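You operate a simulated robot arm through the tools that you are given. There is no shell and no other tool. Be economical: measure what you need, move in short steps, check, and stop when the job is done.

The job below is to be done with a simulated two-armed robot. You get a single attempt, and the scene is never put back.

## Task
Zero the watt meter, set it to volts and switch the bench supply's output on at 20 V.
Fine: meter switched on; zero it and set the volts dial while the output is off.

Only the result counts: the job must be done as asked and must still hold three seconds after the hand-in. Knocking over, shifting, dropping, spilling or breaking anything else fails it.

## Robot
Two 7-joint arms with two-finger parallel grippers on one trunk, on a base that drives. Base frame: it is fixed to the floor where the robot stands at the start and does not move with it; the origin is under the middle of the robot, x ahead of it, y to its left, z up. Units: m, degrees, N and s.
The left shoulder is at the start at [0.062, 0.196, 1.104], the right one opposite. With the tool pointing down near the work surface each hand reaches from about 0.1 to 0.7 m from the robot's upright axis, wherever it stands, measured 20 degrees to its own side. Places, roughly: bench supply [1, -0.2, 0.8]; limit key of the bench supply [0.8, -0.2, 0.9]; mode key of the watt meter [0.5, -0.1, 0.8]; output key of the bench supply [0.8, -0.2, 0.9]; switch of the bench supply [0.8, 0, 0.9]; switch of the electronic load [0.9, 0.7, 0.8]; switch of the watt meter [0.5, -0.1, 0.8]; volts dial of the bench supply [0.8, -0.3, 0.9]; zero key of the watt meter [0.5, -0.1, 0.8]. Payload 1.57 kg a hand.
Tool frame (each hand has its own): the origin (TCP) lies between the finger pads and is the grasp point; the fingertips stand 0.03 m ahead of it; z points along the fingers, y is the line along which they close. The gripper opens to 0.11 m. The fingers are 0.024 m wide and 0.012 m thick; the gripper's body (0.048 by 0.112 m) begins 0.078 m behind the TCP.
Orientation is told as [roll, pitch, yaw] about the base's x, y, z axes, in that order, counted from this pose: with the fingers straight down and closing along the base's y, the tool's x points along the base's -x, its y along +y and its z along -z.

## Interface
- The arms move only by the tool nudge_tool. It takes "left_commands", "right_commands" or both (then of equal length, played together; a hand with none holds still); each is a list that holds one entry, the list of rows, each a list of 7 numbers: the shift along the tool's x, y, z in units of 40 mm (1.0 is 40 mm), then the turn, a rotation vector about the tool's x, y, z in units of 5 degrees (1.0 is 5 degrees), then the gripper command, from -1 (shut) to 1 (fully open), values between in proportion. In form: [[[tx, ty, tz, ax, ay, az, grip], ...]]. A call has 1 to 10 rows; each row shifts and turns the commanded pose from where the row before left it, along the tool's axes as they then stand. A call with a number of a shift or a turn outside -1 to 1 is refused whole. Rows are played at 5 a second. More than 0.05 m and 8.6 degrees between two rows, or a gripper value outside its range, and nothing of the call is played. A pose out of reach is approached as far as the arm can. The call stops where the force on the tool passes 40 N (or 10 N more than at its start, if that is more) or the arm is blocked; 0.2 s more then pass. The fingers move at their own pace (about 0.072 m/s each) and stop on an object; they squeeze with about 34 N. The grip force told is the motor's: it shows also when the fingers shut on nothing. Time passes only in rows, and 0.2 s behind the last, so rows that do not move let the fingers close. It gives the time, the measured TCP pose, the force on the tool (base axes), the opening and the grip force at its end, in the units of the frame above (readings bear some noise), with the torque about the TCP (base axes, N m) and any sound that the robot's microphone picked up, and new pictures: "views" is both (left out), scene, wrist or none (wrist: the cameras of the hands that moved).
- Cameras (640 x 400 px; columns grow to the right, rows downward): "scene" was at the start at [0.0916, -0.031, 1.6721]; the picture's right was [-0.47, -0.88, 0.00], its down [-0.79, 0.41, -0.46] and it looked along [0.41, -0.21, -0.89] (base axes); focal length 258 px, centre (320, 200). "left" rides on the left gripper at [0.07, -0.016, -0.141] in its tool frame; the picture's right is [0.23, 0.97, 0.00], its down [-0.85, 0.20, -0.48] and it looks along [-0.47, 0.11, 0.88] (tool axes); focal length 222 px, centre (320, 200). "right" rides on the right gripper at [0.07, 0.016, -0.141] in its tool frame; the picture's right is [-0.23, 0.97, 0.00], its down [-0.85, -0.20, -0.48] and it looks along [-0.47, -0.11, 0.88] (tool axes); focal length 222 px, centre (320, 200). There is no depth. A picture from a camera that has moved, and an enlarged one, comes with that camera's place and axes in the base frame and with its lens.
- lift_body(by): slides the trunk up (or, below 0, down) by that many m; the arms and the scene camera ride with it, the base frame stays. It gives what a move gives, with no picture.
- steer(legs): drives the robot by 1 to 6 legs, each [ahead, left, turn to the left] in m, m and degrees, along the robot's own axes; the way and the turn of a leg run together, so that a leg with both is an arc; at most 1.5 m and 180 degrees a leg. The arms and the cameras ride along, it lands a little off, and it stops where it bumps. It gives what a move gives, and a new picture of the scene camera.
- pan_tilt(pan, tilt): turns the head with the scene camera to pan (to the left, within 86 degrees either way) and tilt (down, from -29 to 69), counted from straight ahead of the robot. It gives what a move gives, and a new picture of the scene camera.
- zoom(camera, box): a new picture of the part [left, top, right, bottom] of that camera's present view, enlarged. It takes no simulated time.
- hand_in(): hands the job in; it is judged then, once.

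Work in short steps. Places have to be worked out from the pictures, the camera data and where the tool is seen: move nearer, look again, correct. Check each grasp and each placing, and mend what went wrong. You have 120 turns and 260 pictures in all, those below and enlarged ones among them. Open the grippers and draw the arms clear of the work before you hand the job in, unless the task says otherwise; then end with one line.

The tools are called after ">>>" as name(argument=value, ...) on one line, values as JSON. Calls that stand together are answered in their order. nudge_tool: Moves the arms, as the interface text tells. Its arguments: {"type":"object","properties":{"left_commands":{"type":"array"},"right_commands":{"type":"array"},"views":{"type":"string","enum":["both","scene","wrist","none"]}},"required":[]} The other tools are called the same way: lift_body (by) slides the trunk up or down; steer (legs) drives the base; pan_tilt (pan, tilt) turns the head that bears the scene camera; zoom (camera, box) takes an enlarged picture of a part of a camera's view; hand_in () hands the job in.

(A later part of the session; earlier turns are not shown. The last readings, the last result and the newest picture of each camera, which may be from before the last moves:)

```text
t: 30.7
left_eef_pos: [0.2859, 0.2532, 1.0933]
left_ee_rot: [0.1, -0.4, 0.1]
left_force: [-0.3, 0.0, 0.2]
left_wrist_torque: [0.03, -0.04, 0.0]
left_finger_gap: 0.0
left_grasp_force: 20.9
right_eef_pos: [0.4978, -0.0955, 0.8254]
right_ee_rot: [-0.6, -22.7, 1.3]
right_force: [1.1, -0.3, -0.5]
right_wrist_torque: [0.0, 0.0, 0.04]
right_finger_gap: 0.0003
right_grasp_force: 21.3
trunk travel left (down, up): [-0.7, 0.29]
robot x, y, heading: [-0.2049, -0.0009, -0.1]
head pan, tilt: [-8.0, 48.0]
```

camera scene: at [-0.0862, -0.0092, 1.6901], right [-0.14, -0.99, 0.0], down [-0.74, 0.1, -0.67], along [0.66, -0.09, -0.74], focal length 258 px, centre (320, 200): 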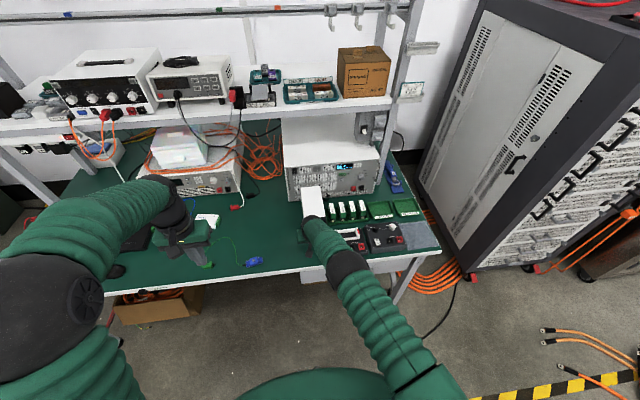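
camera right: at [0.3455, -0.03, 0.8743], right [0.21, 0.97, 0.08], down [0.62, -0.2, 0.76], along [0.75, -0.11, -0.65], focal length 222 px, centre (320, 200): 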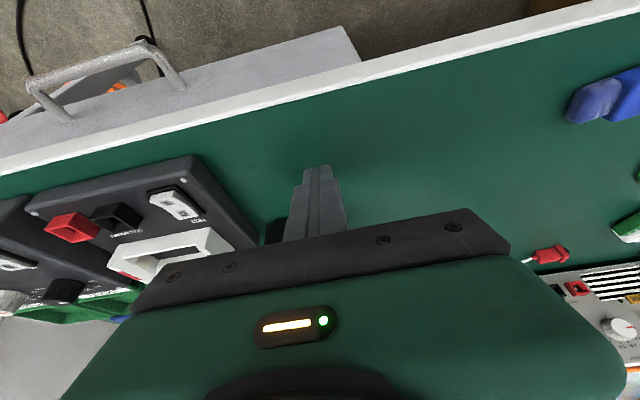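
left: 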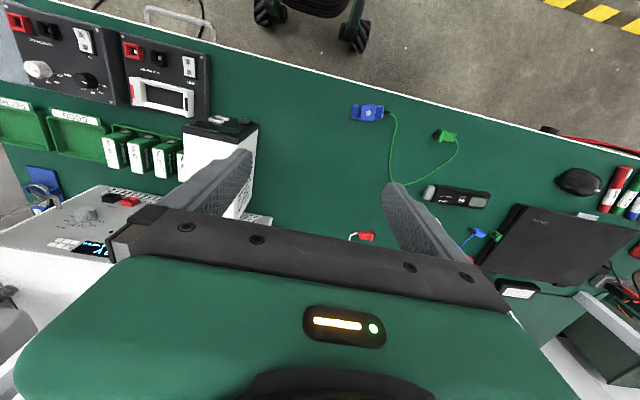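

>>> nudge_tool(right_commands=[[[-0.22, 0, 0.11, 0, 0, 0, -1], [0, 0, 0, 0, 0, 0, -1]]], views="none")

>>> nudge_tool(right_commands=[[[-0.05, 0, 0.02, 0, 0, 0, -1], [0, 0, 0, 0, 0, 0, -1]]], views="none")

```text
t: 31.3
left_eef_pos: [0.2862, 0.2542, 1.0938]
left_ee_rot: [0.0, -0.3, 0.1]
left_force: [-0.7, -0.4, 1.3]
left_wrist_torque: [0.02, 0.01, -0.01]
left_finger_gap: 0.0001
left_grasp_force: 21.1
right_eef_pos: [0.5073, -0.0956, 0.8235]
right_ee_rot: [-0.7, -22.6, 1.4]
right_force: [0.0, -0.2, -0.1]
right_wrist_torque: [0.0, -0.03, -0.03]
right_finger_gap: 0.0002
right_grasp_force: 21.1
trunk travel left (down, up): [-0.7, 0.29]
robot x, y, heading: [-0.2004, -0.0014, -0.1]
head pan, tilt: [-8.0, 48.0]
```

```text
t: 31.9
left_eef_pos: [0.286, 0.2535, 1.0932]
left_ee_rot: [0.0, -0.3, 0.1]
left_force: [-0.3, -0.3, -0.5]
left_wrist_torque: [0.02, 0.02, 0.0]
left_finger_gap: 0.0
left_grasp_force: 21.7
right_eef_pos: [0.5099, -0.0962, 0.8233]
right_ee_rot: [-0.6, -22.6, 1.2]
right_force: [0.7, 0.3, 0.3]
right_wrist_torque: [0.01, 0.02, 0.02]
right_finger_gap: 0.0
right_grasp_force: 21.5
trunk travel left (down, up): [-0.7, 0.29]
robot x, y, heading: [-0.2058, -0.0012, 0.0]
head pan, tilt: [-8.0, 48.0]
```

>>> nudge_tool(right_commands=[[[-0.05, 0, 0.02, 0, 0, 0, -1], [0, 0, 0, 0, 0, 0, -1]]], views="none")

>>> nudge_tool(right_commands=[[[-0.04, 0, 0.016, 0, 0, 0, -1], [0, 0, 0, 0, 0, 0, -1]]], views="none")

>>> zoom(camera="scene", box=[290, 180, 370, 230])

```text
t: 32.5
left_eef_pos: [0.2859, 0.2534, 1.0928]
left_ee_rot: [-0.1, -0.3, -0.1]
left_force: [0.0, -0.8, 0.1]
left_wrist_torque: [0.04, 0.01, -0.03]
left_finger_gap: 0.0
left_grasp_force: 21.6
right_eef_pos: [0.5111, -0.0953, 0.8231]
right_ee_rot: [-0.6, -22.5, 1.4]
right_force: [-2.0, 1.0, -1.1]
right_wrist_torque: [-0.01, 0.07, -0.01]
right_finger_gap: 0.0001
right_grasp_force: 21.1
trunk travel left (down, up): [-0.7, 0.29]
robot x, y, heading: [-0.2031, -0.0022, 0.2]
head pan, tilt: [-8.0, 48.0]
heard: click
```

```text
t: 33.1
left_eef_pos: [0.286, 0.2537, 1.0938]
left_ee_rot: [0.0, -0.4, 0.0]
left_force: [-0.5, -0.2, -0.1]
left_wrist_torque: [-0.01, -0.03, -0.03]
left_finger_gap: 0.0002
left_grasp_force: 20.8
right_eef_pos: [0.5121, -0.0955, 0.823]
right_ee_rot: [-0.6, -22.5, 1.3]
right_force: [-4.4, -0.6, -2.2]
right_wrist_torque: [0.01, 0.16, 0.02]
right_finger_gap: 0.0003
right_grasp_force: 21.8
trunk travel left (down, up): [-0.7, 0.29]
robot x, y, heading: [-0.202, 0.0006, -0.0]
head pan, tilt: [-8.0, 48.0]
```

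```text
8.00 times, centred on (330, 205) of scene
camera zoom: at [-0.0869, -0.0098, 1.6901], right [-0.14, -0.99, 0.0], down [-0.74, 0.1, -0.67], along [0.66, -0.09, -0.74], focal length 2063 px, centre (240, 160)
```

zoom: 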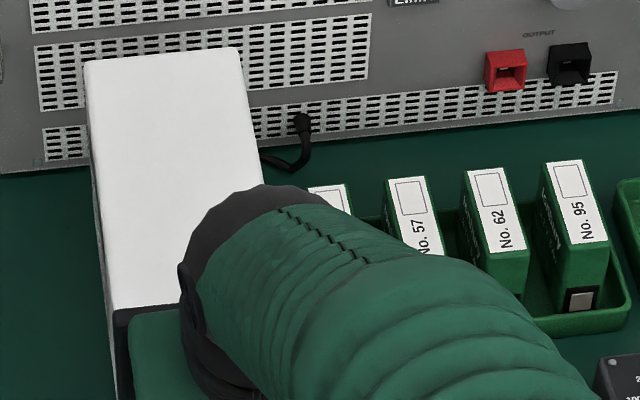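

A click. I back off, then go up and to the right, to read the display.

>>> nudge_tool(right_commands=[[[0.6, 0, -0.24, 0, 0, 0, -1], [0.6, 0, -0.24, 0, 0, 0, -1], [0, -0.5, -0.8, 0, 0, 0, -1], [0, -0.5, -0.8, 0, 0, 0, -1], [0, -0.7, -0.7, 0, 0, 0, -1], [0, -0.7, -0.7, 0, 0, 0, -1]]], views="none")

>>> zoom(camera="scene", box=[290, 180, 370, 230])

```text
t: 34.5
left_eef_pos: [0.2853, 0.2531, 1.0948]
left_ee_rot: [0.1, -0.3, 0.1]
left_force: [-0.6, 0.8, -0.6]
left_wrist_torque: [-0.01, -0.03, 0.0]
left_finger_gap: 0.0003
left_grasp_force: 21.2
right_eef_pos: [0.4152, -0.1939, 0.935]
right_ee_rot: [-0.5, -22.6, 1.3]
right_force: [0.5, -0.1, 0.4]
right_wrist_torque: [-0.02, -0.03, -0.01]
right_finger_gap: 0.0
right_grasp_force: 21.6
trunk travel left (down, up): [-0.7, 0.29]
robot x, y, heading: [-0.2016, 0.0023, -0.2]
head pan, tilt: [-8.0, 48.0]
```

```text
8.00 times, centred on (330, 205) of scene
camera zoom: at [-0.0881, -0.0122, 1.6901], right [-0.14, -0.99, 0.0], down [-0.74, 0.1, -0.67], along [0.66, -0.09, -0.74], focal length 2063 px, centre (240, 160)
```

zoom: 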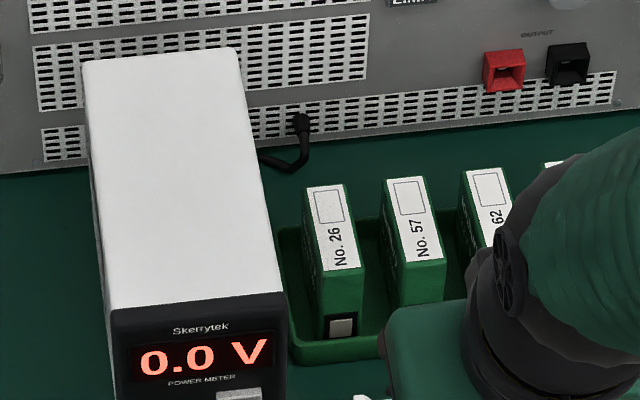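

The meter reads 0.0 V. Now for the supply: an enlarged view of its front panel.

>>> zoom(camera="scene", box=[280, 140, 400, 215])

>>> zoom(camera="right", box=[120, 100, 420, 287])

```text
5.33 times, centred on (340, 178) of scene
camera zoom: at [-0.0881, -0.0122, 1.6901], right [-0.14, -0.99, 0.0], down [-0.74, 0.1, -0.67], along [0.66, -0.09, -0.74], focal length 1376 px, centre (213, 320)
```

zoom: 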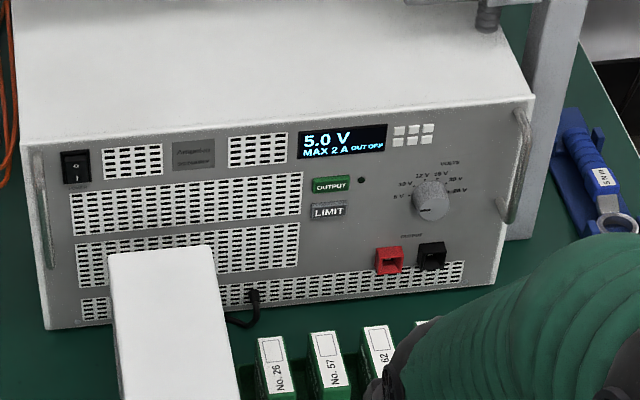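

```text
2.13 times, centred on (270, 194) of right
camera zoom: at [0.2974, -0.1786, 1.0364], right [0.19, 0.98, 0.08], down [0.61, -0.18, 0.77], along [0.77, -0.1, -0.63], focal length 474 px, centre (427, 214)
```

zoom: 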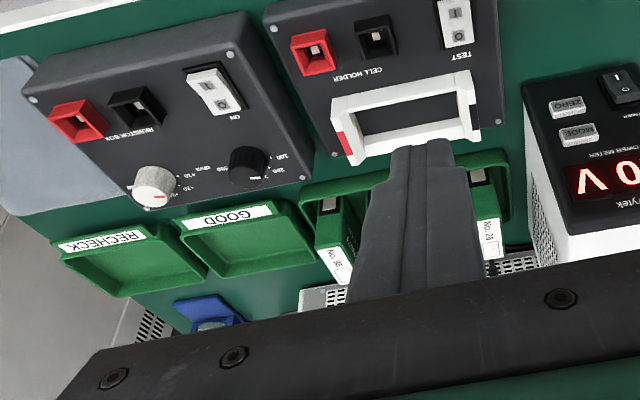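

The dial knob is at about (0.755, -0.32, 0.871) and the OUTPUT key at about (0.775, -0.235, 0.882), with LIMIT right below it. For a level tool I want lower shoulders and an extended arm, so I raise both hands first and then lower the trunk.

>>> nudge_tool(right_commands=[[[-0.38, -0.1, -0.9, 0, 0, 0, -1], [-0.38, -0.1, -0.9, 0, 0, 0, -1], [-0.38, -0.1, -0.9, 0, 0, 0, -1], [-0.38, -0.1, -0.9, 0, 0, 0, -1], [-0.38, -0.1, -0.9, 0, 0, 0, -1]]], left_commands=[[[0, 0, -0.8, 0, 0, 0, -1], [0, 0, -0.8, 0, 0, 0, -1], [0, 0, -0.8, 0, 0, 0, -1], [0, 0, -0.8, 0, 0, 0, -1], [0, 0, 0, 0, 0, 0, -1]]], views="none")

>>> lift_body(by=-0.17)

```text
t: 35.7
left_eef_pos: [0.284, 0.2516, 1.2218]
left_ee_rot: [0.0, -0.3, 0.0]
left_force: [0.0, 0.9, 0.5]
left_wrist_torque: [-0.02, -0.05, 0.02]
left_finger_gap: 0.0
left_grasp_force: 21.1
right_eef_pos: [0.4173, -0.2121, 1.1308]
right_ee_rot: [-0.6, -22.6, 1.4]
right_force: [0.1, -0.2, 0.1]
right_wrist_torque: [-0.01, 0.01, -0.01]
right_finger_gap: 0.0
right_grasp_force: 21.0
trunk travel left (down, up): [-0.7, 0.29]
robot x, y, heading: [-0.2001, 0.0027, -0.1]
head pan, tilt: [-8.0, 48.0]
```

```text
t: 37.6
left_eef_pos: [0.2848, 0.2527, 1.0516]
left_ee_rot: [0.0, -0.2, 0.1]
left_force: [-0.9, -0.6, 0.0]
left_wrist_torque: [0.0, 0.0, 0.01]
left_finger_gap: 0.0002
left_grasp_force: 21.0
right_eef_pos: [0.4168, -0.2114, 0.9601]
right_ee_rot: [-0.5, -22.6, 1.3]
right_force: [-0.3, 0.0, -0.8]
right_wrist_torque: [0.02, 0.01, 0.0]
right_finger_gap: 0.0
right_grasp_force: 20.9
trunk travel left (down, up): [-0.53, 0.46]
robot x, y, heading: [-0.2004, -0.0023, -0.0]
head pan, tilt: [-8.0, 48.0]
```

Now I extend the right hand forward and towards the dial side, then tilt it up step by step.

>>> nudge_tool(right_commands=[[[-0.92, -0.56, 0.38, 0, 0, 0, -1], [-0.92, -0.56, 0.38, 0, 0, 0, -1], [-0.92, -0.56, 0.38, 0, 0, 0, -1], [-0.92, -0.56, 0.38, 0, 0, 0, -1], [0, 0, 0, 0, -1, 0, -1], [0, 0, 0, 0, -1, 0, -1], [0, 0, 0, 0, -1, 0, -1], [0, 0, 0, 0, -1, 0, -1], [0, 0, 0, 0, -1, 0, -1]]], views="both")

```text
t: 39.6
left_eef_pos: [0.2843, 0.25, 1.0516]
left_ee_rot: [0.1, -0.2, 0.0]
left_force: [0.1, -0.1, 0.5]
left_wrist_torque: [0.02, 0.02, 0.01]
left_finger_gap: 0.0002
left_grasp_force: 21.3
right_eef_pos: [0.5501, -0.2865, 0.9577]
right_ee_rot: [-0.7, -47.6, 1.6]
right_force: [0.0, 0.6, -0.1]
right_wrist_torque: [-0.02, 0.02, 0.02]
right_finger_gap: 0.0004
right_grasp_force: 21.1
right hand out of reach, approached as far as the arm can: row 4
trunk travel left (down, up): [-0.53, 0.46]
robot x, y, heading: [-0.2042, 0.0011, 0.1]
head pan, tilt: [-8.0, 48.0]
camera scene: at [-0.0867, -0.0114, 1.52], right [-0.14, -0.99, 0.0], down [-0.74, 0.1, -0.67], along [0.66, -0.09, -0.75], focal length 258 px, centre (320, 200)
camera right: at [0.3993, -0.2734, 1.001], right [0.14, 0.98, 0.16], down [0.23, -0.19, 0.96], along [0.96, -0.09, -0.25], focal length 222 px, centre (320, 200)
```

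scene: 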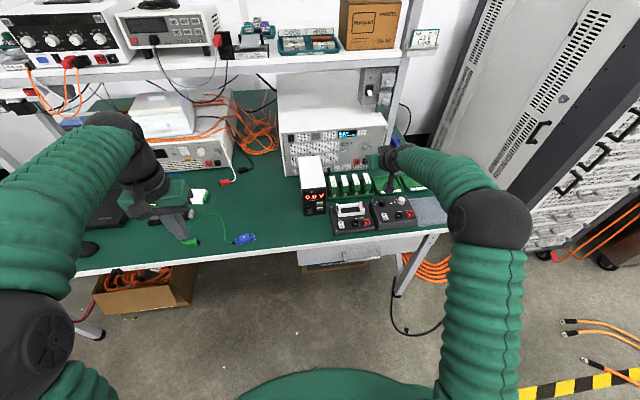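
right: 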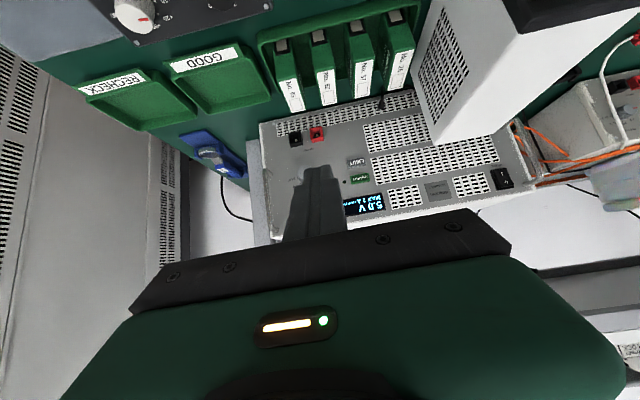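

I continue tilting towards level.

>>> nudge_tool(right_commands=[[[0, 0, 0, 0, -1, 0, -1], [0, 0, 0, 0, -1, 0, -1], [0, 0, 0, 0, -1, 0, -1], [0, 0, 0, 0, -1, 0, -1], [0, 0, 0, 0, -1, 0, -1], [0, 0, 0, 0, -1, 0, -1], [0, 0, 0, 0, -1, 0, -1]]], views="scene")

>>> zoom(camera="right", box=[160, 0, 480, 200])

```text
t: 41.2
left_eef_pos: [0.2848, 0.2512, 1.0509]
left_ee_rot: [0.1, -0.2, -0.1]
left_force: [0.1, -0.8, 0.6]
left_wrist_torque: [-0.04, 0.02, -0.01]
left_finger_gap: 0.0
left_grasp_force: 21.4
right_eef_pos: [0.5505, -0.2883, 0.9588]
right_ee_rot: [-3.8, -82.7, 4.9]
right_force: [0.6, 0.4, -0.3]
right_wrist_torque: [-0.03, -0.01, 0.0]
right_finger_gap: 0.0003
right_grasp_force: 21.1
trunk travel left (down, up): [-0.53, 0.46]
robot x, y, heading: [-0.1986, -0.0003, -0.0]
head pan, tilt: [-8.0, 48.0]
camera scene: at [-0.0866, -0.0117, 1.5201], right [-0.14, -0.99, 0.0], down [-0.74, 0.1, -0.67], along [0.66, -0.09, -0.75], focal length 258 px, centre (320, 200)
```

scene: 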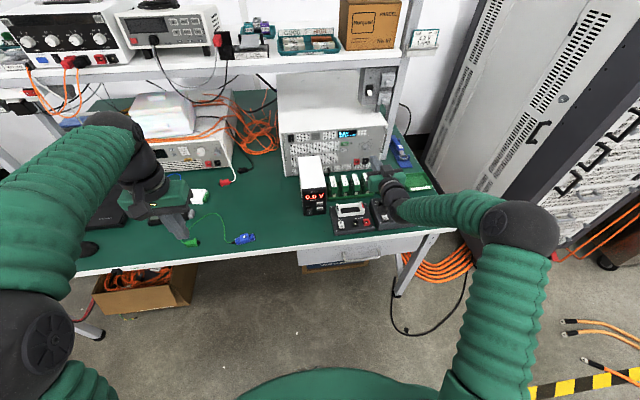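

```text
2.00 times, centred on (320, 100) of right
camera zoom: at [0.402, -0.2751, 0.9067], right [0.01, 0.98, 0.22], down [-0.36, -0.2, 0.91], along [0.93, -0.09, 0.35], focal length 444 px, centre (320, 400)
```

zoom: 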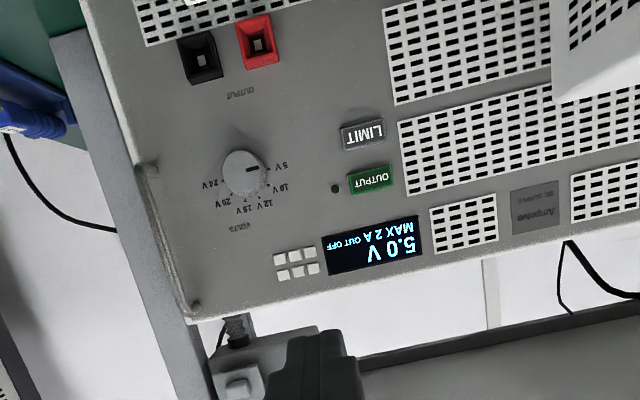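

The level pose works and the panel is visible. I enlarge the dial to measure the detent angles.

>>> zoom(camera="right", box=[250, 65, 314, 105])

```text
10.00 times, centred on (282, 85) of right
camera zoom: at [0.402, -0.2751, 0.9067], right [0.01, 0.98, 0.22], down [-0.36, -0.2, 0.91], along [0.93, -0.09, 0.35], focal length 2221 px, centre (700, 1350)
```

zoom: 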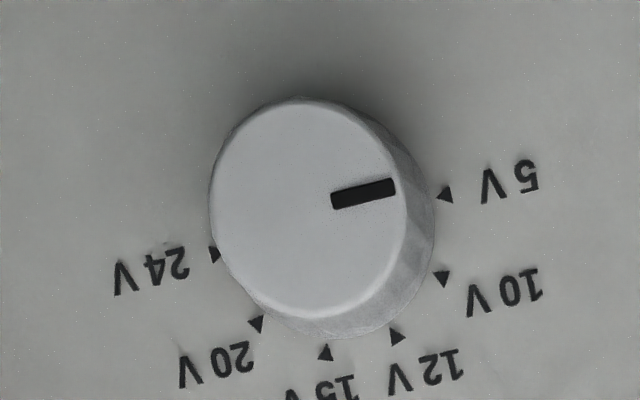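

The detents are 36° apart, so 5 V to 20 V needs +144° about the tool axis. I level the tool the last 7°, then drive 0.12 m ahead.

>>> nudge_tool(right_commands=[[[0, 0, 0, 0, -0.75, 0, -1], [0, 0, 0, 0, -0.75, 0, -1], [0, 0, 0, 0, 0, 0, -1]]], views="none")

>>> steer(legs=[[0.12, 0, 0]])

>>> zoom(camera="right", box=[160, 0, 480, 200])

```text
t: 42.0
left_eef_pos: [0.2847, 0.2509, 1.0523]
left_ee_rot: [0.0, -0.4, -0.1]
left_force: [0.5, 0.7, -0.2]
left_wrist_torque: [0.0, 0.0, 0.0]
left_finger_gap: 0.0
left_grasp_force: 21.6
right_eef_pos: [0.5495, -0.288, 0.9587]
right_ee_rot: [-109.3, -89.5, 110.5]
right_force: [0.2, 0.0, 0.0]
right_wrist_torque: [0.0, 0.0, 0.04]
right_finger_gap: 0.0
right_grasp_force: 21.2
trunk travel left (down, up): [-0.53, 0.46]
robot x, y, heading: [-0.2011, 0.0003, 0.0]
head pan, tilt: [-8.0, 48.0]
```

```text
t: 43.3
left_eef_pos: [0.4056, 0.2518, 1.0528]
left_ee_rot: [0.2, -0.3, 0.3]
left_force: [0.7, -0.9, -0.9]
left_wrist_torque: [0.0, 0.0, -0.03]
left_finger_gap: 0.0002
left_grasp_force: 21.3
right_eef_pos: [0.6746, -0.2862, 0.9581]
right_ee_rot: [-102.3, -89.6, 103.4]
right_force: [1.4, -0.1, 0.4]
right_wrist_torque: [0.01, -0.03, 0.0]
right_finger_gap: 0.0003
right_grasp_force: 21.5
trunk travel left (down, up): [-0.53, 0.46]
robot x, y, heading: [-0.0778, -0.001, 0.2]
head pan, tilt: [-8.0, 48.0]
camera scene: at [0.0353, -0.0113, 1.5202], right [-0.14, -0.99, 0.0], down [-0.74, 0.1, -0.67], along [0.66, -0.09, -0.74], focal length 258 px, centre (320, 200)
```

scene: 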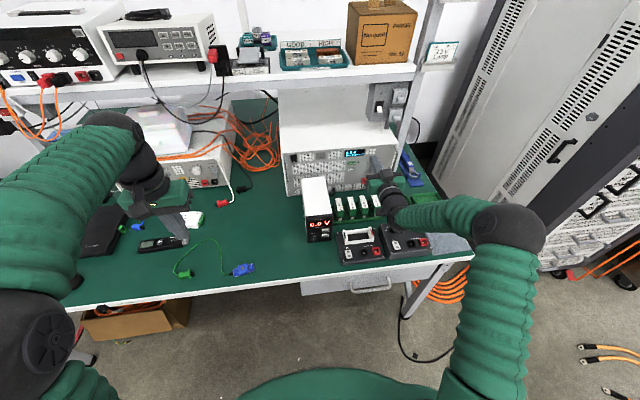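

```text
2.00 times, centred on (320, 100) of right
camera zoom: at [0.533, -0.2735, 0.8882], right [-0.02, 0.98, 0.22], down [-0.48, -0.2, 0.86], along [0.88, -0.09, 0.47], focal length 444 px, centre (320, 400)
```

zoom: 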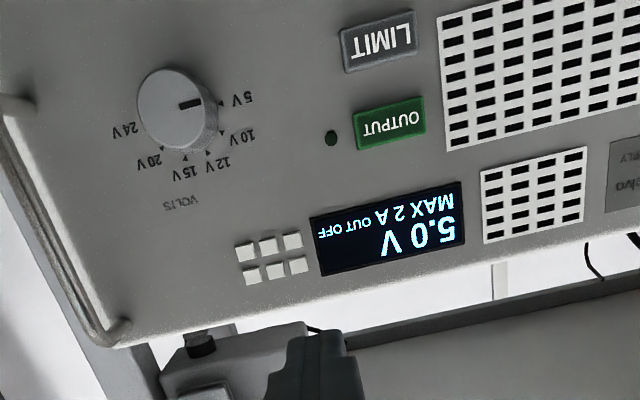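

The knob centre is at about (y -0.32, z 0.858) and OUTPUT at (y -0.236, z 0.882). I open the fingers halfway and line up in front of the knob, with the tips still short of it.

>>> nudge_tool(right_commands=[[[0.8, -0.28, 0, 0, 0, 0, 0.1], [0.8, -0.28, 0, 0, 0, 0, 0.1], [0.85, -0.28, 0, 0, 0, 0, 0.1], [0, 0, 0, 0, 0, 0, 0.1]]], views="both")

>>> zoom(camera="scene", box=[280, 130, 440, 230])

```text
t: 44.3
left_eef_pos: [0.4056, 0.2524, 1.0529]
left_ee_rot: [0.2, -0.4, 0.2]
left_force: [-0.4, 1.2, -0.2]
left_wrist_torque: [0.0, 0.03, -0.02]
left_finger_gap: 0.0
left_grasp_force: 21.6
right_eef_pos: [0.6748, -0.3224, 0.8632]
right_ee_rot: [-112.1, -89.6, 113.1]
right_force: [-1.4, -2.0, 1.9]
right_wrist_torque: [-0.05, 0.56, 0.1]
right_finger_gap: 0.0605
right_grasp_force: 0.1
trunk travel left (down, up): [-0.53, 0.46]
robot x, y, heading: [-0.0762, -0.0031, 0.2]
head pan, tilt: [-8.0, 48.0]
camera scene: at [0.0356, -0.011, 1.5202], right [-0.14, -0.99, 0.0], down [-0.74, 0.1, -0.67], along [0.66, -0.09, -0.74], focal length 258 px, centre (320, 200)
camera right: at [0.5331, -0.3089, 0.7913], right [-0.02, 0.98, 0.22], down [-0.48, -0.2, 0.86], along [0.88, -0.09, 0.47], focal length 222 px, centre (320, 200)
```

scene: 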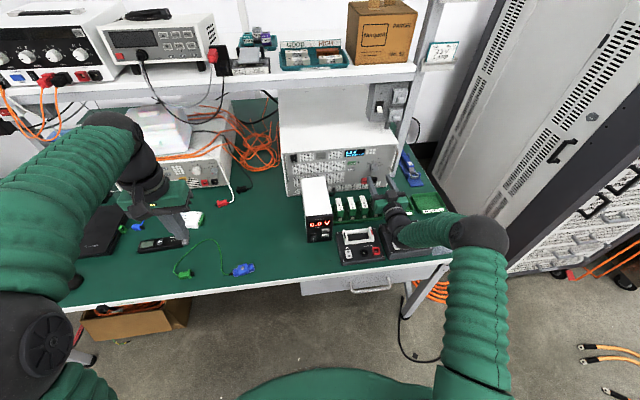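
right: 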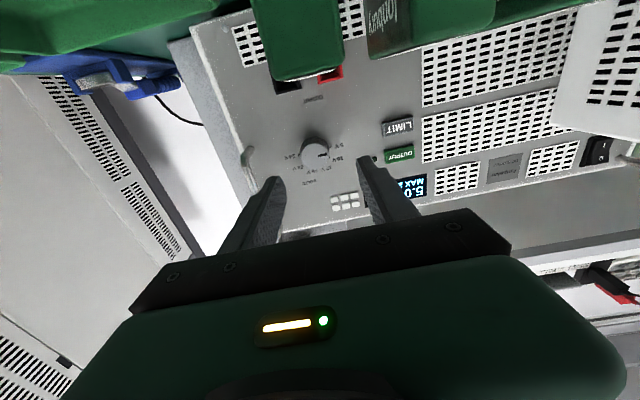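

```text
4.00 times, centred on (360, 180) of scene
camera zoom: at [0.0356, -0.011, 1.5202], right [-0.14, -0.99, 0.0], down [-0.74, 0.1, -0.67], along [0.66, -0.09, -0.74], focal length 1032 px, centre (160, 280)
```

zoom: 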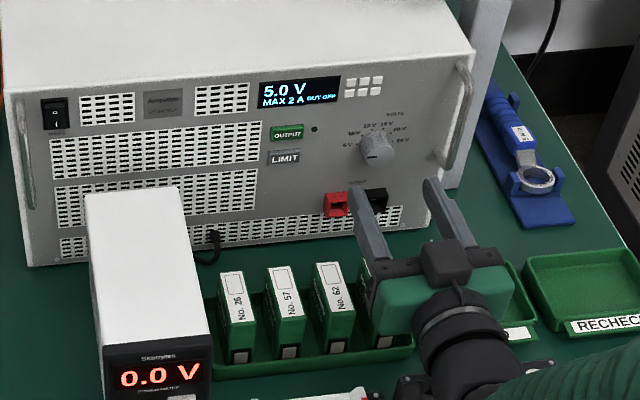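

The force and torque readings suggest the hand's underside touches something, perhaps battery No. 95. I raise it at once and check.

>>> nudge_tool(right_commands=[[[-0.6, 0, 0, 0, 0, 0, 0.1], [0, 0, 0, 0, 0, 0, 0.1]]], views="none")

>>> zoom(camera="scene", box=[320, 180, 450, 261])

```text
t: 44.9
left_eef_pos: [0.4053, 0.2525, 1.0518]
left_ee_rot: [0.1, -0.4, 0.2]
left_force: [0.2, 0.3, 0.3]
left_wrist_torque: [0.0, -0.03, -0.01]
left_finger_gap: 0.0002
left_grasp_force: 21.1
right_eef_pos: [0.6754, -0.321, 0.8852]
right_ee_rot: [-105.3, -89.5, 106.4]
right_force: [-0.1, 0.5, 0.8]
right_wrist_torque: [-0.01, -0.01, -0.01]
right_finger_gap: 0.0607
right_grasp_force: 0.0
trunk travel left (down, up): [-0.53, 0.46]
robot x, y, heading: [-0.0771, -0.0012, -0.0]
head pan, tilt: [-8.0, 48.0]
```

```text
4.92 times, centred on (385, 220) of scene
camera zoom: at [0.0366, -0.011, 1.52], right [-0.14, -0.99, 0.0], down [-0.74, 0.1, -0.67], along [0.66, -0.09, -0.75], focal length 1270 px, centre (0, 99)
```

zoom: 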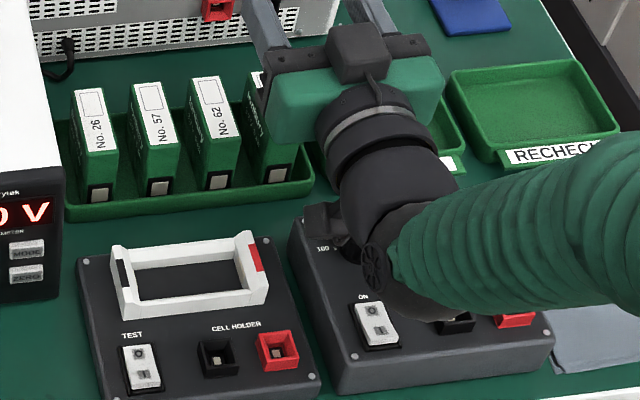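

The contact is gone; it was the wrist's rear, about 0.29 m behind the TCP, over the resistor box. I tilt the tool 12° so that its rear rises. Three views agree on a knob front at (0.76, -0.325, 0.856), so I line up there.

>>> nudge_tool(right_commands=[[[0, 0, 0, 0, 0.8, 0, 0.1], [0, 0, 0, 0, 0.8, 0, 0.1], [0, 0, 0, 0, 0.8, 0, 0.1], [0.23, -0.05, 0.37, 0, 0, 0, 0.1], [0.23, -0.05, 0.37, 0, 0, 0, 0.1], [0, 0, 0, 0, 0, 0, 0.1]]], views="wrist")

>>> zoom(camera="right", box=[200, 80, 440, 230])

>>> zoom(camera="scene", box=[330, 130, 458, 210])

```text
t: 46.3
left_eef_pos: [0.4051, 0.2519, 1.053]
left_ee_rot: [0.1, -0.4, 0.1]
left_force: [-0.3, -0.3, -0.5]
left_wrist_torque: [-0.01, -0.02, 0.04]
left_finger_gap: 0.0001
left_grasp_force: 21.4
right_eef_pos: [0.6976, -0.3241, 0.8634]
right_ee_rot: [-2.5, -78.1, 3.6]
right_force: [1.1, -0.5, -0.1]
right_wrist_torque: [0.02, -0.04, -0.04]
right_finger_gap: 0.0605
right_grasp_force: 0.1
trunk travel left (down, up): [-0.53, 0.46]
robot x, y, heading: [-0.0765, -0.0003, 0.1]
head pan, tilt: [-8.0, 48.0]
camera right: at [0.5454, -0.3115, 0.8227], right [0.03, 0.98, 0.21], down [-0.29, -0.2, 0.94], along [0.96, -0.09, 0.28], focal length 222 px, centre (320, 200)
```

right: 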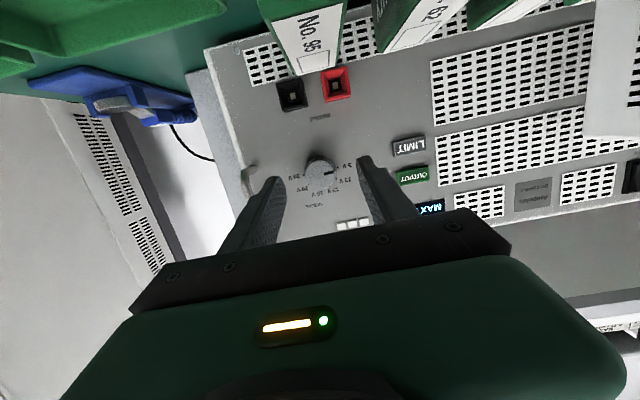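

```text
2.67 times, centred on (320, 155) of right
camera zoom: at [0.5454, -0.3115, 0.8227], right [0.03, 0.98, 0.21], down [-0.29, -0.2, 0.94], along [0.96, -0.09, 0.28], focal length 592 px, centre (320, 320)
```

zoom: 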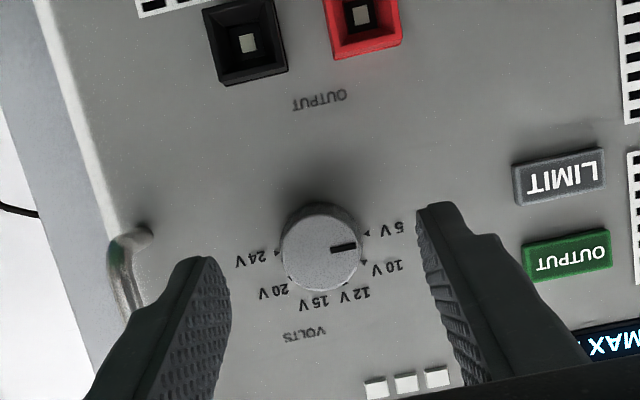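

```text
5.00 times, centred on (394, 170) of scene
camera zoom: at [0.0357, -0.0111, 1.5201], right [-0.14, -0.99, 0.0], down [-0.74, 0.1, -0.67], along [0.66, -0.09, -0.74], focal length 1290 px, centre (-50, 350)
```

zoom: 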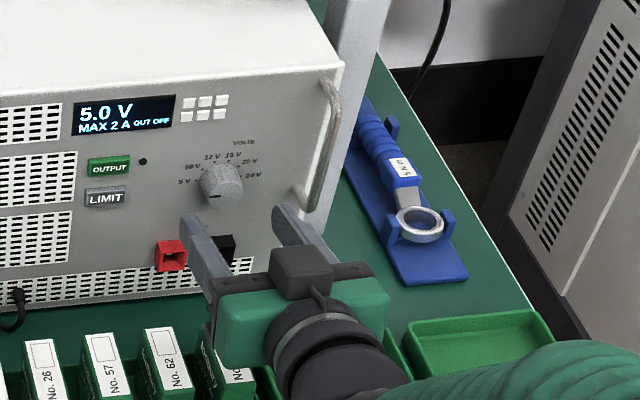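

Aligned. I rotate to -36° about the knob's axis in front of it, so that I can make a +72° stroke later.

>>> nudge_tool(right_commands=[[[0, 0, 0, 0.187, 0, -0.88, 0.0], [0, 0, 0, 0.187, 0, -0.88, 0.0], [0, 0, 0, 0.187, 0, -0.88, 0.0], [0, 0, 0, 0.187, 0, -0.88, 0.0], [0, 0, 0, 0.187, 0, -0.88, 0.0], [0, 0, 0, 0.187, 0, -0.88, 0.0], [0, 0, 0, 0.187, 0, -0.88, 0.0], [0, 0, 0, 0.187, 0, -0.88, 0.0], [0, 0, 0, 0, 0, 0, 0.0]]], views="wrist")

>>> zoom(camera="right", box=[200, 80, 440, 230])

```text
t: 48.3
left_eef_pos: [0.4069, 0.2529, 1.052]
left_ee_rot: [0.0, -0.5, 0.2]
left_force: [0.1, -0.3, -0.3]
left_wrist_torque: [0.02, 0.01, -0.01]
left_finger_gap: 0.0
left_grasp_force: 21.9
right_eef_pos: [0.7004, -0.3237, 0.8619]
right_ee_rot: [-74.6, -51.8, 71.6]
right_force: [1.1, 0.4, 0.5]
right_wrist_torque: [-0.03, -0.02, 0.04]
right_finger_gap: 0.055
right_grasp_force: 0.1
trunk travel left (down, up): [-0.53, 0.46]
robot x, y, heading: [-0.0764, -0.0008, 0.3]
head pan, tilt: [-8.0, 48.0]
camera right: at [0.5479, -0.3367, 0.8199], right [0.03, 0.92, -0.4], down [-0.3, 0.39, 0.87], along [0.95, 0.09, 0.29], focal length 222 px, centre (320, 200)
```

right: 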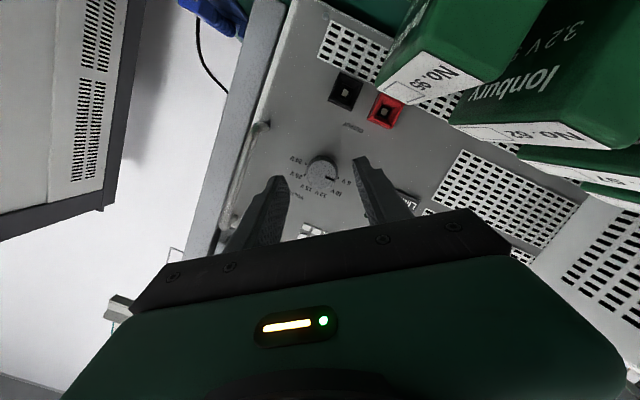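

```text
2.67 times, centred on (320, 155) of right
camera zoom: at [0.5479, -0.3367, 0.8199], right [0.03, 0.92, -0.4], down [-0.3, 0.39, 0.87], along [0.95, 0.09, 0.29], focal length 592 px, centre (320, 320)
```

zoom: 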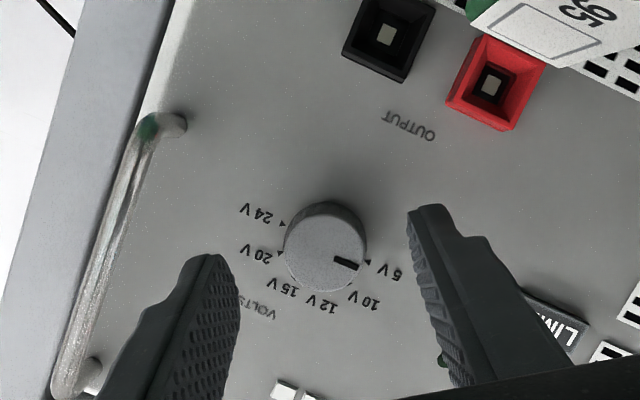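

The fingers straddle the knob. I advance 4.2 cm along its axis in small steps.

>>> nudge_tool(right_commands=[[[-0.055, 0, 0.257, 0, 0, 0, 0.0], [-0.055, 0, 0.257, 0, 0, 0, 0.0], [-0.055, 0, 0.257, 0, 0, 0, 0.0], [-0.055, 0, 0.257, 0, 0, 0, 0.0], [0, 0, 0, 0, 0, 0, 0.0]]], views="wrist")

>>> zoom(camera="right", box=[200, 80, 440, 230])

>>> zoom(camera="scene", box=[330, 130, 458, 210])

```text
t: 49.5
left_eef_pos: [0.4042, 0.2524, 1.0532]
left_ee_rot: [-0.1, -0.5, 0.2]
left_force: [0.3, -0.5, -0.4]
left_wrist_torque: [0.04, 0.02, 0.0]
left_finger_gap: 0.0
left_grasp_force: 22.1
right_eef_pos: [0.7387, -0.3234, 0.8621]
right_ee_rot: [-74.6, -51.9, 71.8]
right_force: [-13.0, 1.0, 0.9]
right_wrist_torque: [-0.03, -0.33, -0.27]
right_finger_gap: 0.0546
right_grasp_force: 0.1
trunk travel left (down, up): [-0.53, 0.46]
robot x, y, heading: [-0.0773, -0.0003, 0.2]
head pan, tilt: [-8.0, 48.0]
camera right: at [0.5875, -0.3355, 0.821], right [0.03, 0.92, -0.4], down [-0.3, 0.39, 0.87], along [0.95, 0.09, 0.29], focal length 222 px, centre (320, 200)
```

right: 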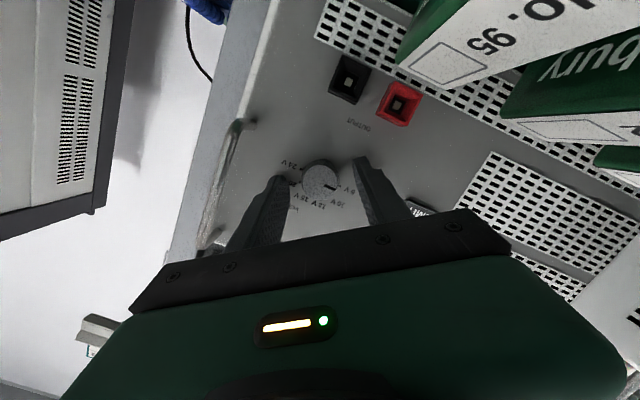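

```text
2.67 times, centred on (320, 155) of right
camera zoom: at [0.5875, -0.3355, 0.821], right [0.03, 0.92, -0.4], down [-0.3, 0.39, 0.87], along [0.95, 0.09, 0.29], focal length 592 px, centre (320, 320)
```

zoom: 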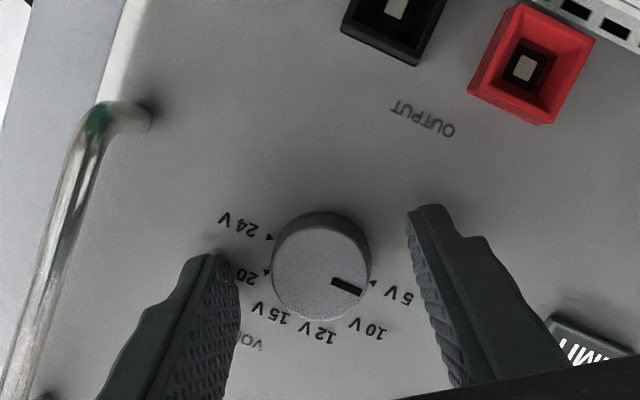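

```text
5.00 times, centred on (394, 170) of scene
camera zoom: at [0.0327, -0.0102, 1.5203], right [-0.14, -0.99, 0.0], down [-0.74, 0.1, -0.67], along [0.66, -0.09, -0.74], focal length 1290 px, centre (-50, 350)
```

zoom: 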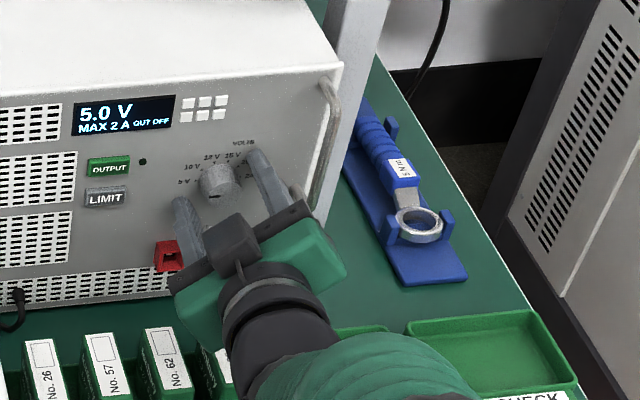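

One fingertip touches the panel (13 N), so the panel is at x of about 0.772. I back off 3 mm and close on the knob.

>>> nudge_tool(right_commands=[[[0.015, 0, -0.075, 0, 0, 0, 0.0], [0, 0, 0, 0, 0, 0, -1], [0, 0, 0, 0, 0, 0, -1], [0, 0, 0, 0, 0, 0, -1]]], views="none")

>>> zoom(camera="right", box=[200, 80, 440, 230])

```text
t: 50.5
left_eef_pos: [0.4066, 0.252, 1.0523]
left_ee_rot: [0.1, -0.2, 0.2]
left_force: [0.5, 0.0, 0.0]
left_wrist_torque: [0.01, 0.01, 0.0]
left_finger_gap: 0.0002
left_grasp_force: 21.5
right_eef_pos: [0.739, -0.324, 0.8617]
right_ee_rot: [-74.6, -51.8, 71.7]
right_force: [7.2, -0.8, 1.1]
right_wrist_torque: [0.02, 0.1, -0.17]
right_finger_gap: 0.0292
right_grasp_force: 38.6
trunk travel left (down, up): [-0.53, 0.46]
robot x, y, heading: [-0.0782, 0.0032, -0.3]
head pan, tilt: [-8.0, 48.0]
```

```text
2.67 times, centred on (320, 155) of right
camera zoom: at [0.5874, -0.3363, 0.8199], right [0.03, 0.92, -0.4], down [-0.3, 0.39, 0.87], along [0.95, 0.09, 0.29], focal length 592 px, centre (320, 320)
```

zoom: 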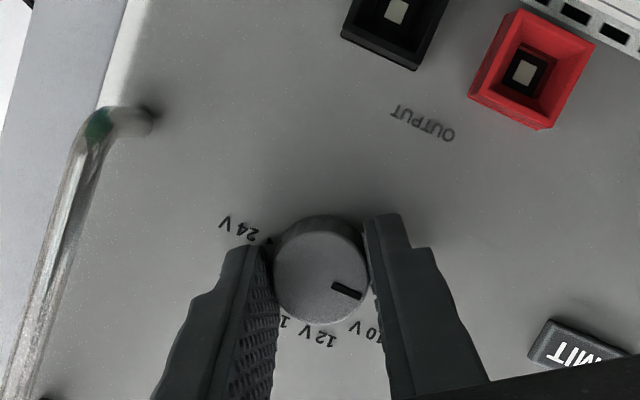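

The knob is gripped with a 29 mm gap. I turn about +36° and check the display.

>>> nudge_tool(right_commands=[[[0, -0.01, 0, -0.2, 0, 0.94, -1], [0, -0.01, 0, -0.2, 0, 0.94, -1], [0, -0.01, 0, -0.2, 0, 0.94, -1], [0, -0.01, 0, -0.2, 0, 0.94, -1], [0, -0.01, 0, -0.2, 0, 0.94, -1], [0, -0.01, 0, -0.2, 0, 0.94, -1], [0, -0.01, 0, -0.2, 0, 0.94, -1], [0, -0.01, 0, -0.2, 0, 0.94, -1]]], views="none")

>>> zoom(camera="right", box=[200, 80, 440, 230])

>>> zoom(camera="scene", box=[330, 130, 458, 210])

```text
t: 52.3
left_eef_pos: [0.4062, 0.2533, 1.0514]
left_ee_rot: [0.0, -0.3, 0.2]
left_force: [-0.6, 0.9, -0.5]
left_wrist_torque: [-0.03, -0.01, 0.0]
left_finger_gap: 0.0
left_grasp_force: 21.8
right_eef_pos: [0.7392, -0.3253, 0.8636]
right_ee_rot: [9.7, -78.0, -8.3]
right_force: [5.6, 1.1, 0.3]
right_wrist_torque: [0.01, -0.66, -0.02]
right_finger_gap: 0.029
right_grasp_force: 39.0
trunk travel left (down, up): [-0.53, 0.46]
robot x, y, heading: [-0.0782, 0.0, 0.1]
head pan, tilt: [-8.0, 48.0]
```

```text
2.67 times, centred on (320, 155) of right
camera zoom: at [0.5866, -0.3112, 0.8236], right [0.03, 0.97, 0.26], down [-0.29, -0.24, 0.93], along [0.96, -0.1, 0.27], focal length 592 px, centre (320, 320)
```

zoom: 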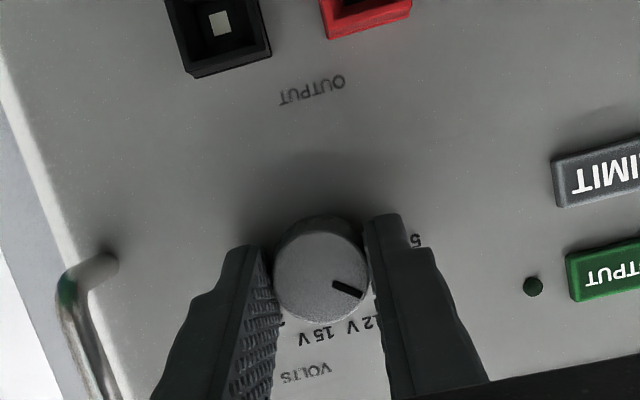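

```text
5.00 times, centred on (394, 170) of scene
camera zoom: at [0.0374, -0.0107, 1.52], right [-0.14, -0.99, 0.0], down [-0.74, 0.1, -0.67], along [0.66, -0.09, -0.75], focal length 1290 px, centre (-50, 350)
```

zoom: 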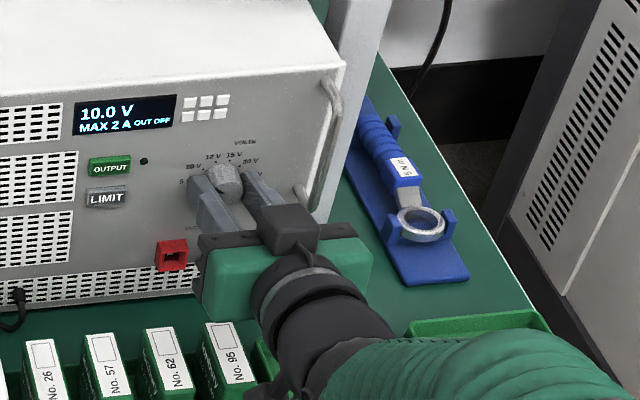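

10.0 V and no slip. Another 36°.

>>> nudge_tool(right_commands=[[[0, -0.01, 0, -0.2, 0, 0.94, -1], [0, -0.01, 0, -0.2, 0, 0.94, -1], [0, -0.01, 0, -0.2, 0, 0.94, -1], [0, -0.01, 0, -0.2, 0, 0.94, -1], [0, -0.01, 0, -0.2, 0, 0.94, -1], [0, -0.01, 0, -0.2, 0, 0.94, -1], [0, -0.01, 0, -0.2, 0, 0.94, -1]]], views="none")

>>> zoom(camera="scene", box=[330, 130, 490, 230])

```text
t: 53.9
left_eef_pos: [0.4067, 0.2531, 1.0521]
left_ee_rot: [0.0, -0.3, 0.2]
left_force: [0.8, -0.4, -1.2]
left_wrist_torque: [-0.01, 0.01, 0.01]
left_finger_gap: 0.0001
left_grasp_force: 21.4
right_eef_pos: [0.7387, -0.3271, 0.8625]
right_ee_rot: [74.1, -52.8, -68.9]
right_force: [6.2, 4.4, -0.7]
right_wrist_torque: [0.05, -0.45, -0.37]
right_finger_gap: 0.0287
right_grasp_force: 39.0
trunk travel left (down, up): [-0.53, 0.46]
robot x, y, heading: [-0.0752, 0.0002, 0.1]
head pan, tilt: [-8.0, 48.0]
```

```text
4.00 times, centred on (410, 180) of scene
camera zoom: at [0.038, -0.01, 1.5199], right [-0.14, -0.99, 0.0], down [-0.74, 0.1, -0.67], along [0.66, -0.09, -0.75], focal length 1032 px, centre (-40, 280)
```

zoom: 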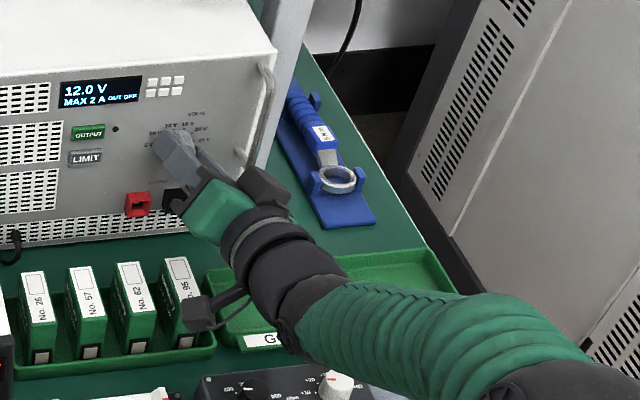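

12.0 V. I release, rotate back 72° with open fingers around the knob, and grip again.

>>> nudge_tool(right_commands=[[[0, 0, 0, 0, 0, 0, 0.0], [0, 0, -0.05, 0, 0, 0, 0.0], [0, 0.01, 0, 0.2, 0, -0.94, 0.0], [0, 0.01, 0, 0.2, 0, -0.94, 0.0], [0, 0.01, 0, 0.2, 0, -0.94, 0.0], [0, 0.01, 0, 0.2, 0, -0.94, 0.0], [0, 0.01, 0, 0.2, 0, -0.94, 0.0], [0, 0.01, 0, 0.2, 0, -0.94, 0.0], [0, 0.01, 0, 0.2, 0, -0.94, 0.0], [0, 0.01, 0, 0.2, 0, -0.94, 0.0]]], views="none")

>>> nudge_tool(right_commands=[[[0, 0.01, 0, 0.2, 0, -0.94, 0.0], [0, 0.01, 0, 0.2, 0, -0.94, 0.0], [0, 0.01, 0, 0.2, 0, -0.94, 0.0], [0, 0.01, 0, 0.2, 0, -0.94, 0.0], [0, 0.01, 0, 0.2, 0, -0.94, 0.0], [0, 0.01, 0, 0.2, 0, -0.94, 0.0], [0, 0.01, 0, 0.2, 0, -0.94, 0.0], [0, 0, 0, 0, 0, 0, 0.0]]], views="none")

>>> zoom(camera="right", box=[200, 80, 440, 230])

```text
t: 56.1
left_eef_pos: [0.4062, 0.2531, 1.0533]
left_ee_rot: [0.1, -0.4, 0.3]
left_force: [-0.8, -0.4, -0.2]
left_wrist_torque: [0.02, -0.02, 0.0]
left_finger_gap: 0.0
left_grasp_force: 21.1
right_eef_pos: [0.7371, -0.3244, 0.8637]
right_ee_rot: [-14.1, -77.8, 14.9]
right_force: [-0.1, -1.0, -0.2]
right_wrist_torque: [0.03, -0.02, 0.0]
right_finger_gap: 0.0552
right_grasp_force: 0.0
trunk travel left (down, up): [-0.53, 0.46]
robot x, y, heading: [-0.0777, 0.0028, 0.2]
head pan, tilt: [-8.0, 48.0]
```

```text
t: 57.9
left_eef_pos: [0.4057, 0.2523, 1.0523]
left_ee_rot: [0.0, -0.3, 0.1]
left_force: [-0.5, -0.4, 0.6]
left_wrist_torque: [0.01, 0.01, 0.02]
left_finger_gap: 0.0001
left_grasp_force: 21.3
right_eef_pos: [0.7359, -0.3226, 0.8646]
right_ee_rot: [-74.6, -51.8, 71.6]
right_force: [0.7, -1.0, 0.3]
right_wrist_torque: [0.0, -0.01, 0.02]
right_finger_gap: 0.0546
right_grasp_force: 0.0
trunk travel left (down, up): [-0.53, 0.46]
robot x, y, heading: [-0.0789, 0.0019, -0.1]
head pan, tilt: [-8.0, 48.0]
```

```text
2.67 times, centred on (320, 155) of right
camera zoom: at [0.5843, -0.3364, 0.8211], right [0.03, 0.92, -0.4], down [-0.3, 0.39, 0.87], along [0.95, 0.09, 0.29], focal length 592 px, centre (320, 320)
```

zoom: 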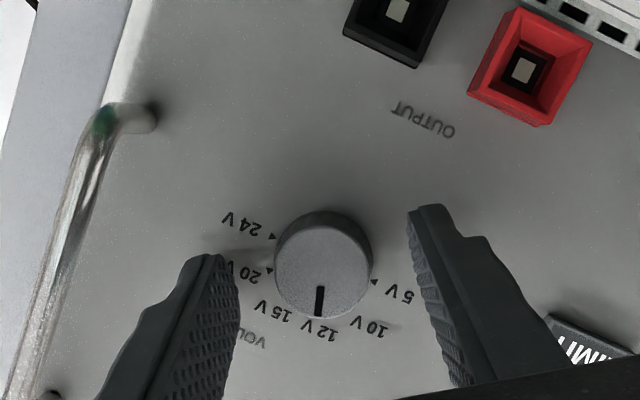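

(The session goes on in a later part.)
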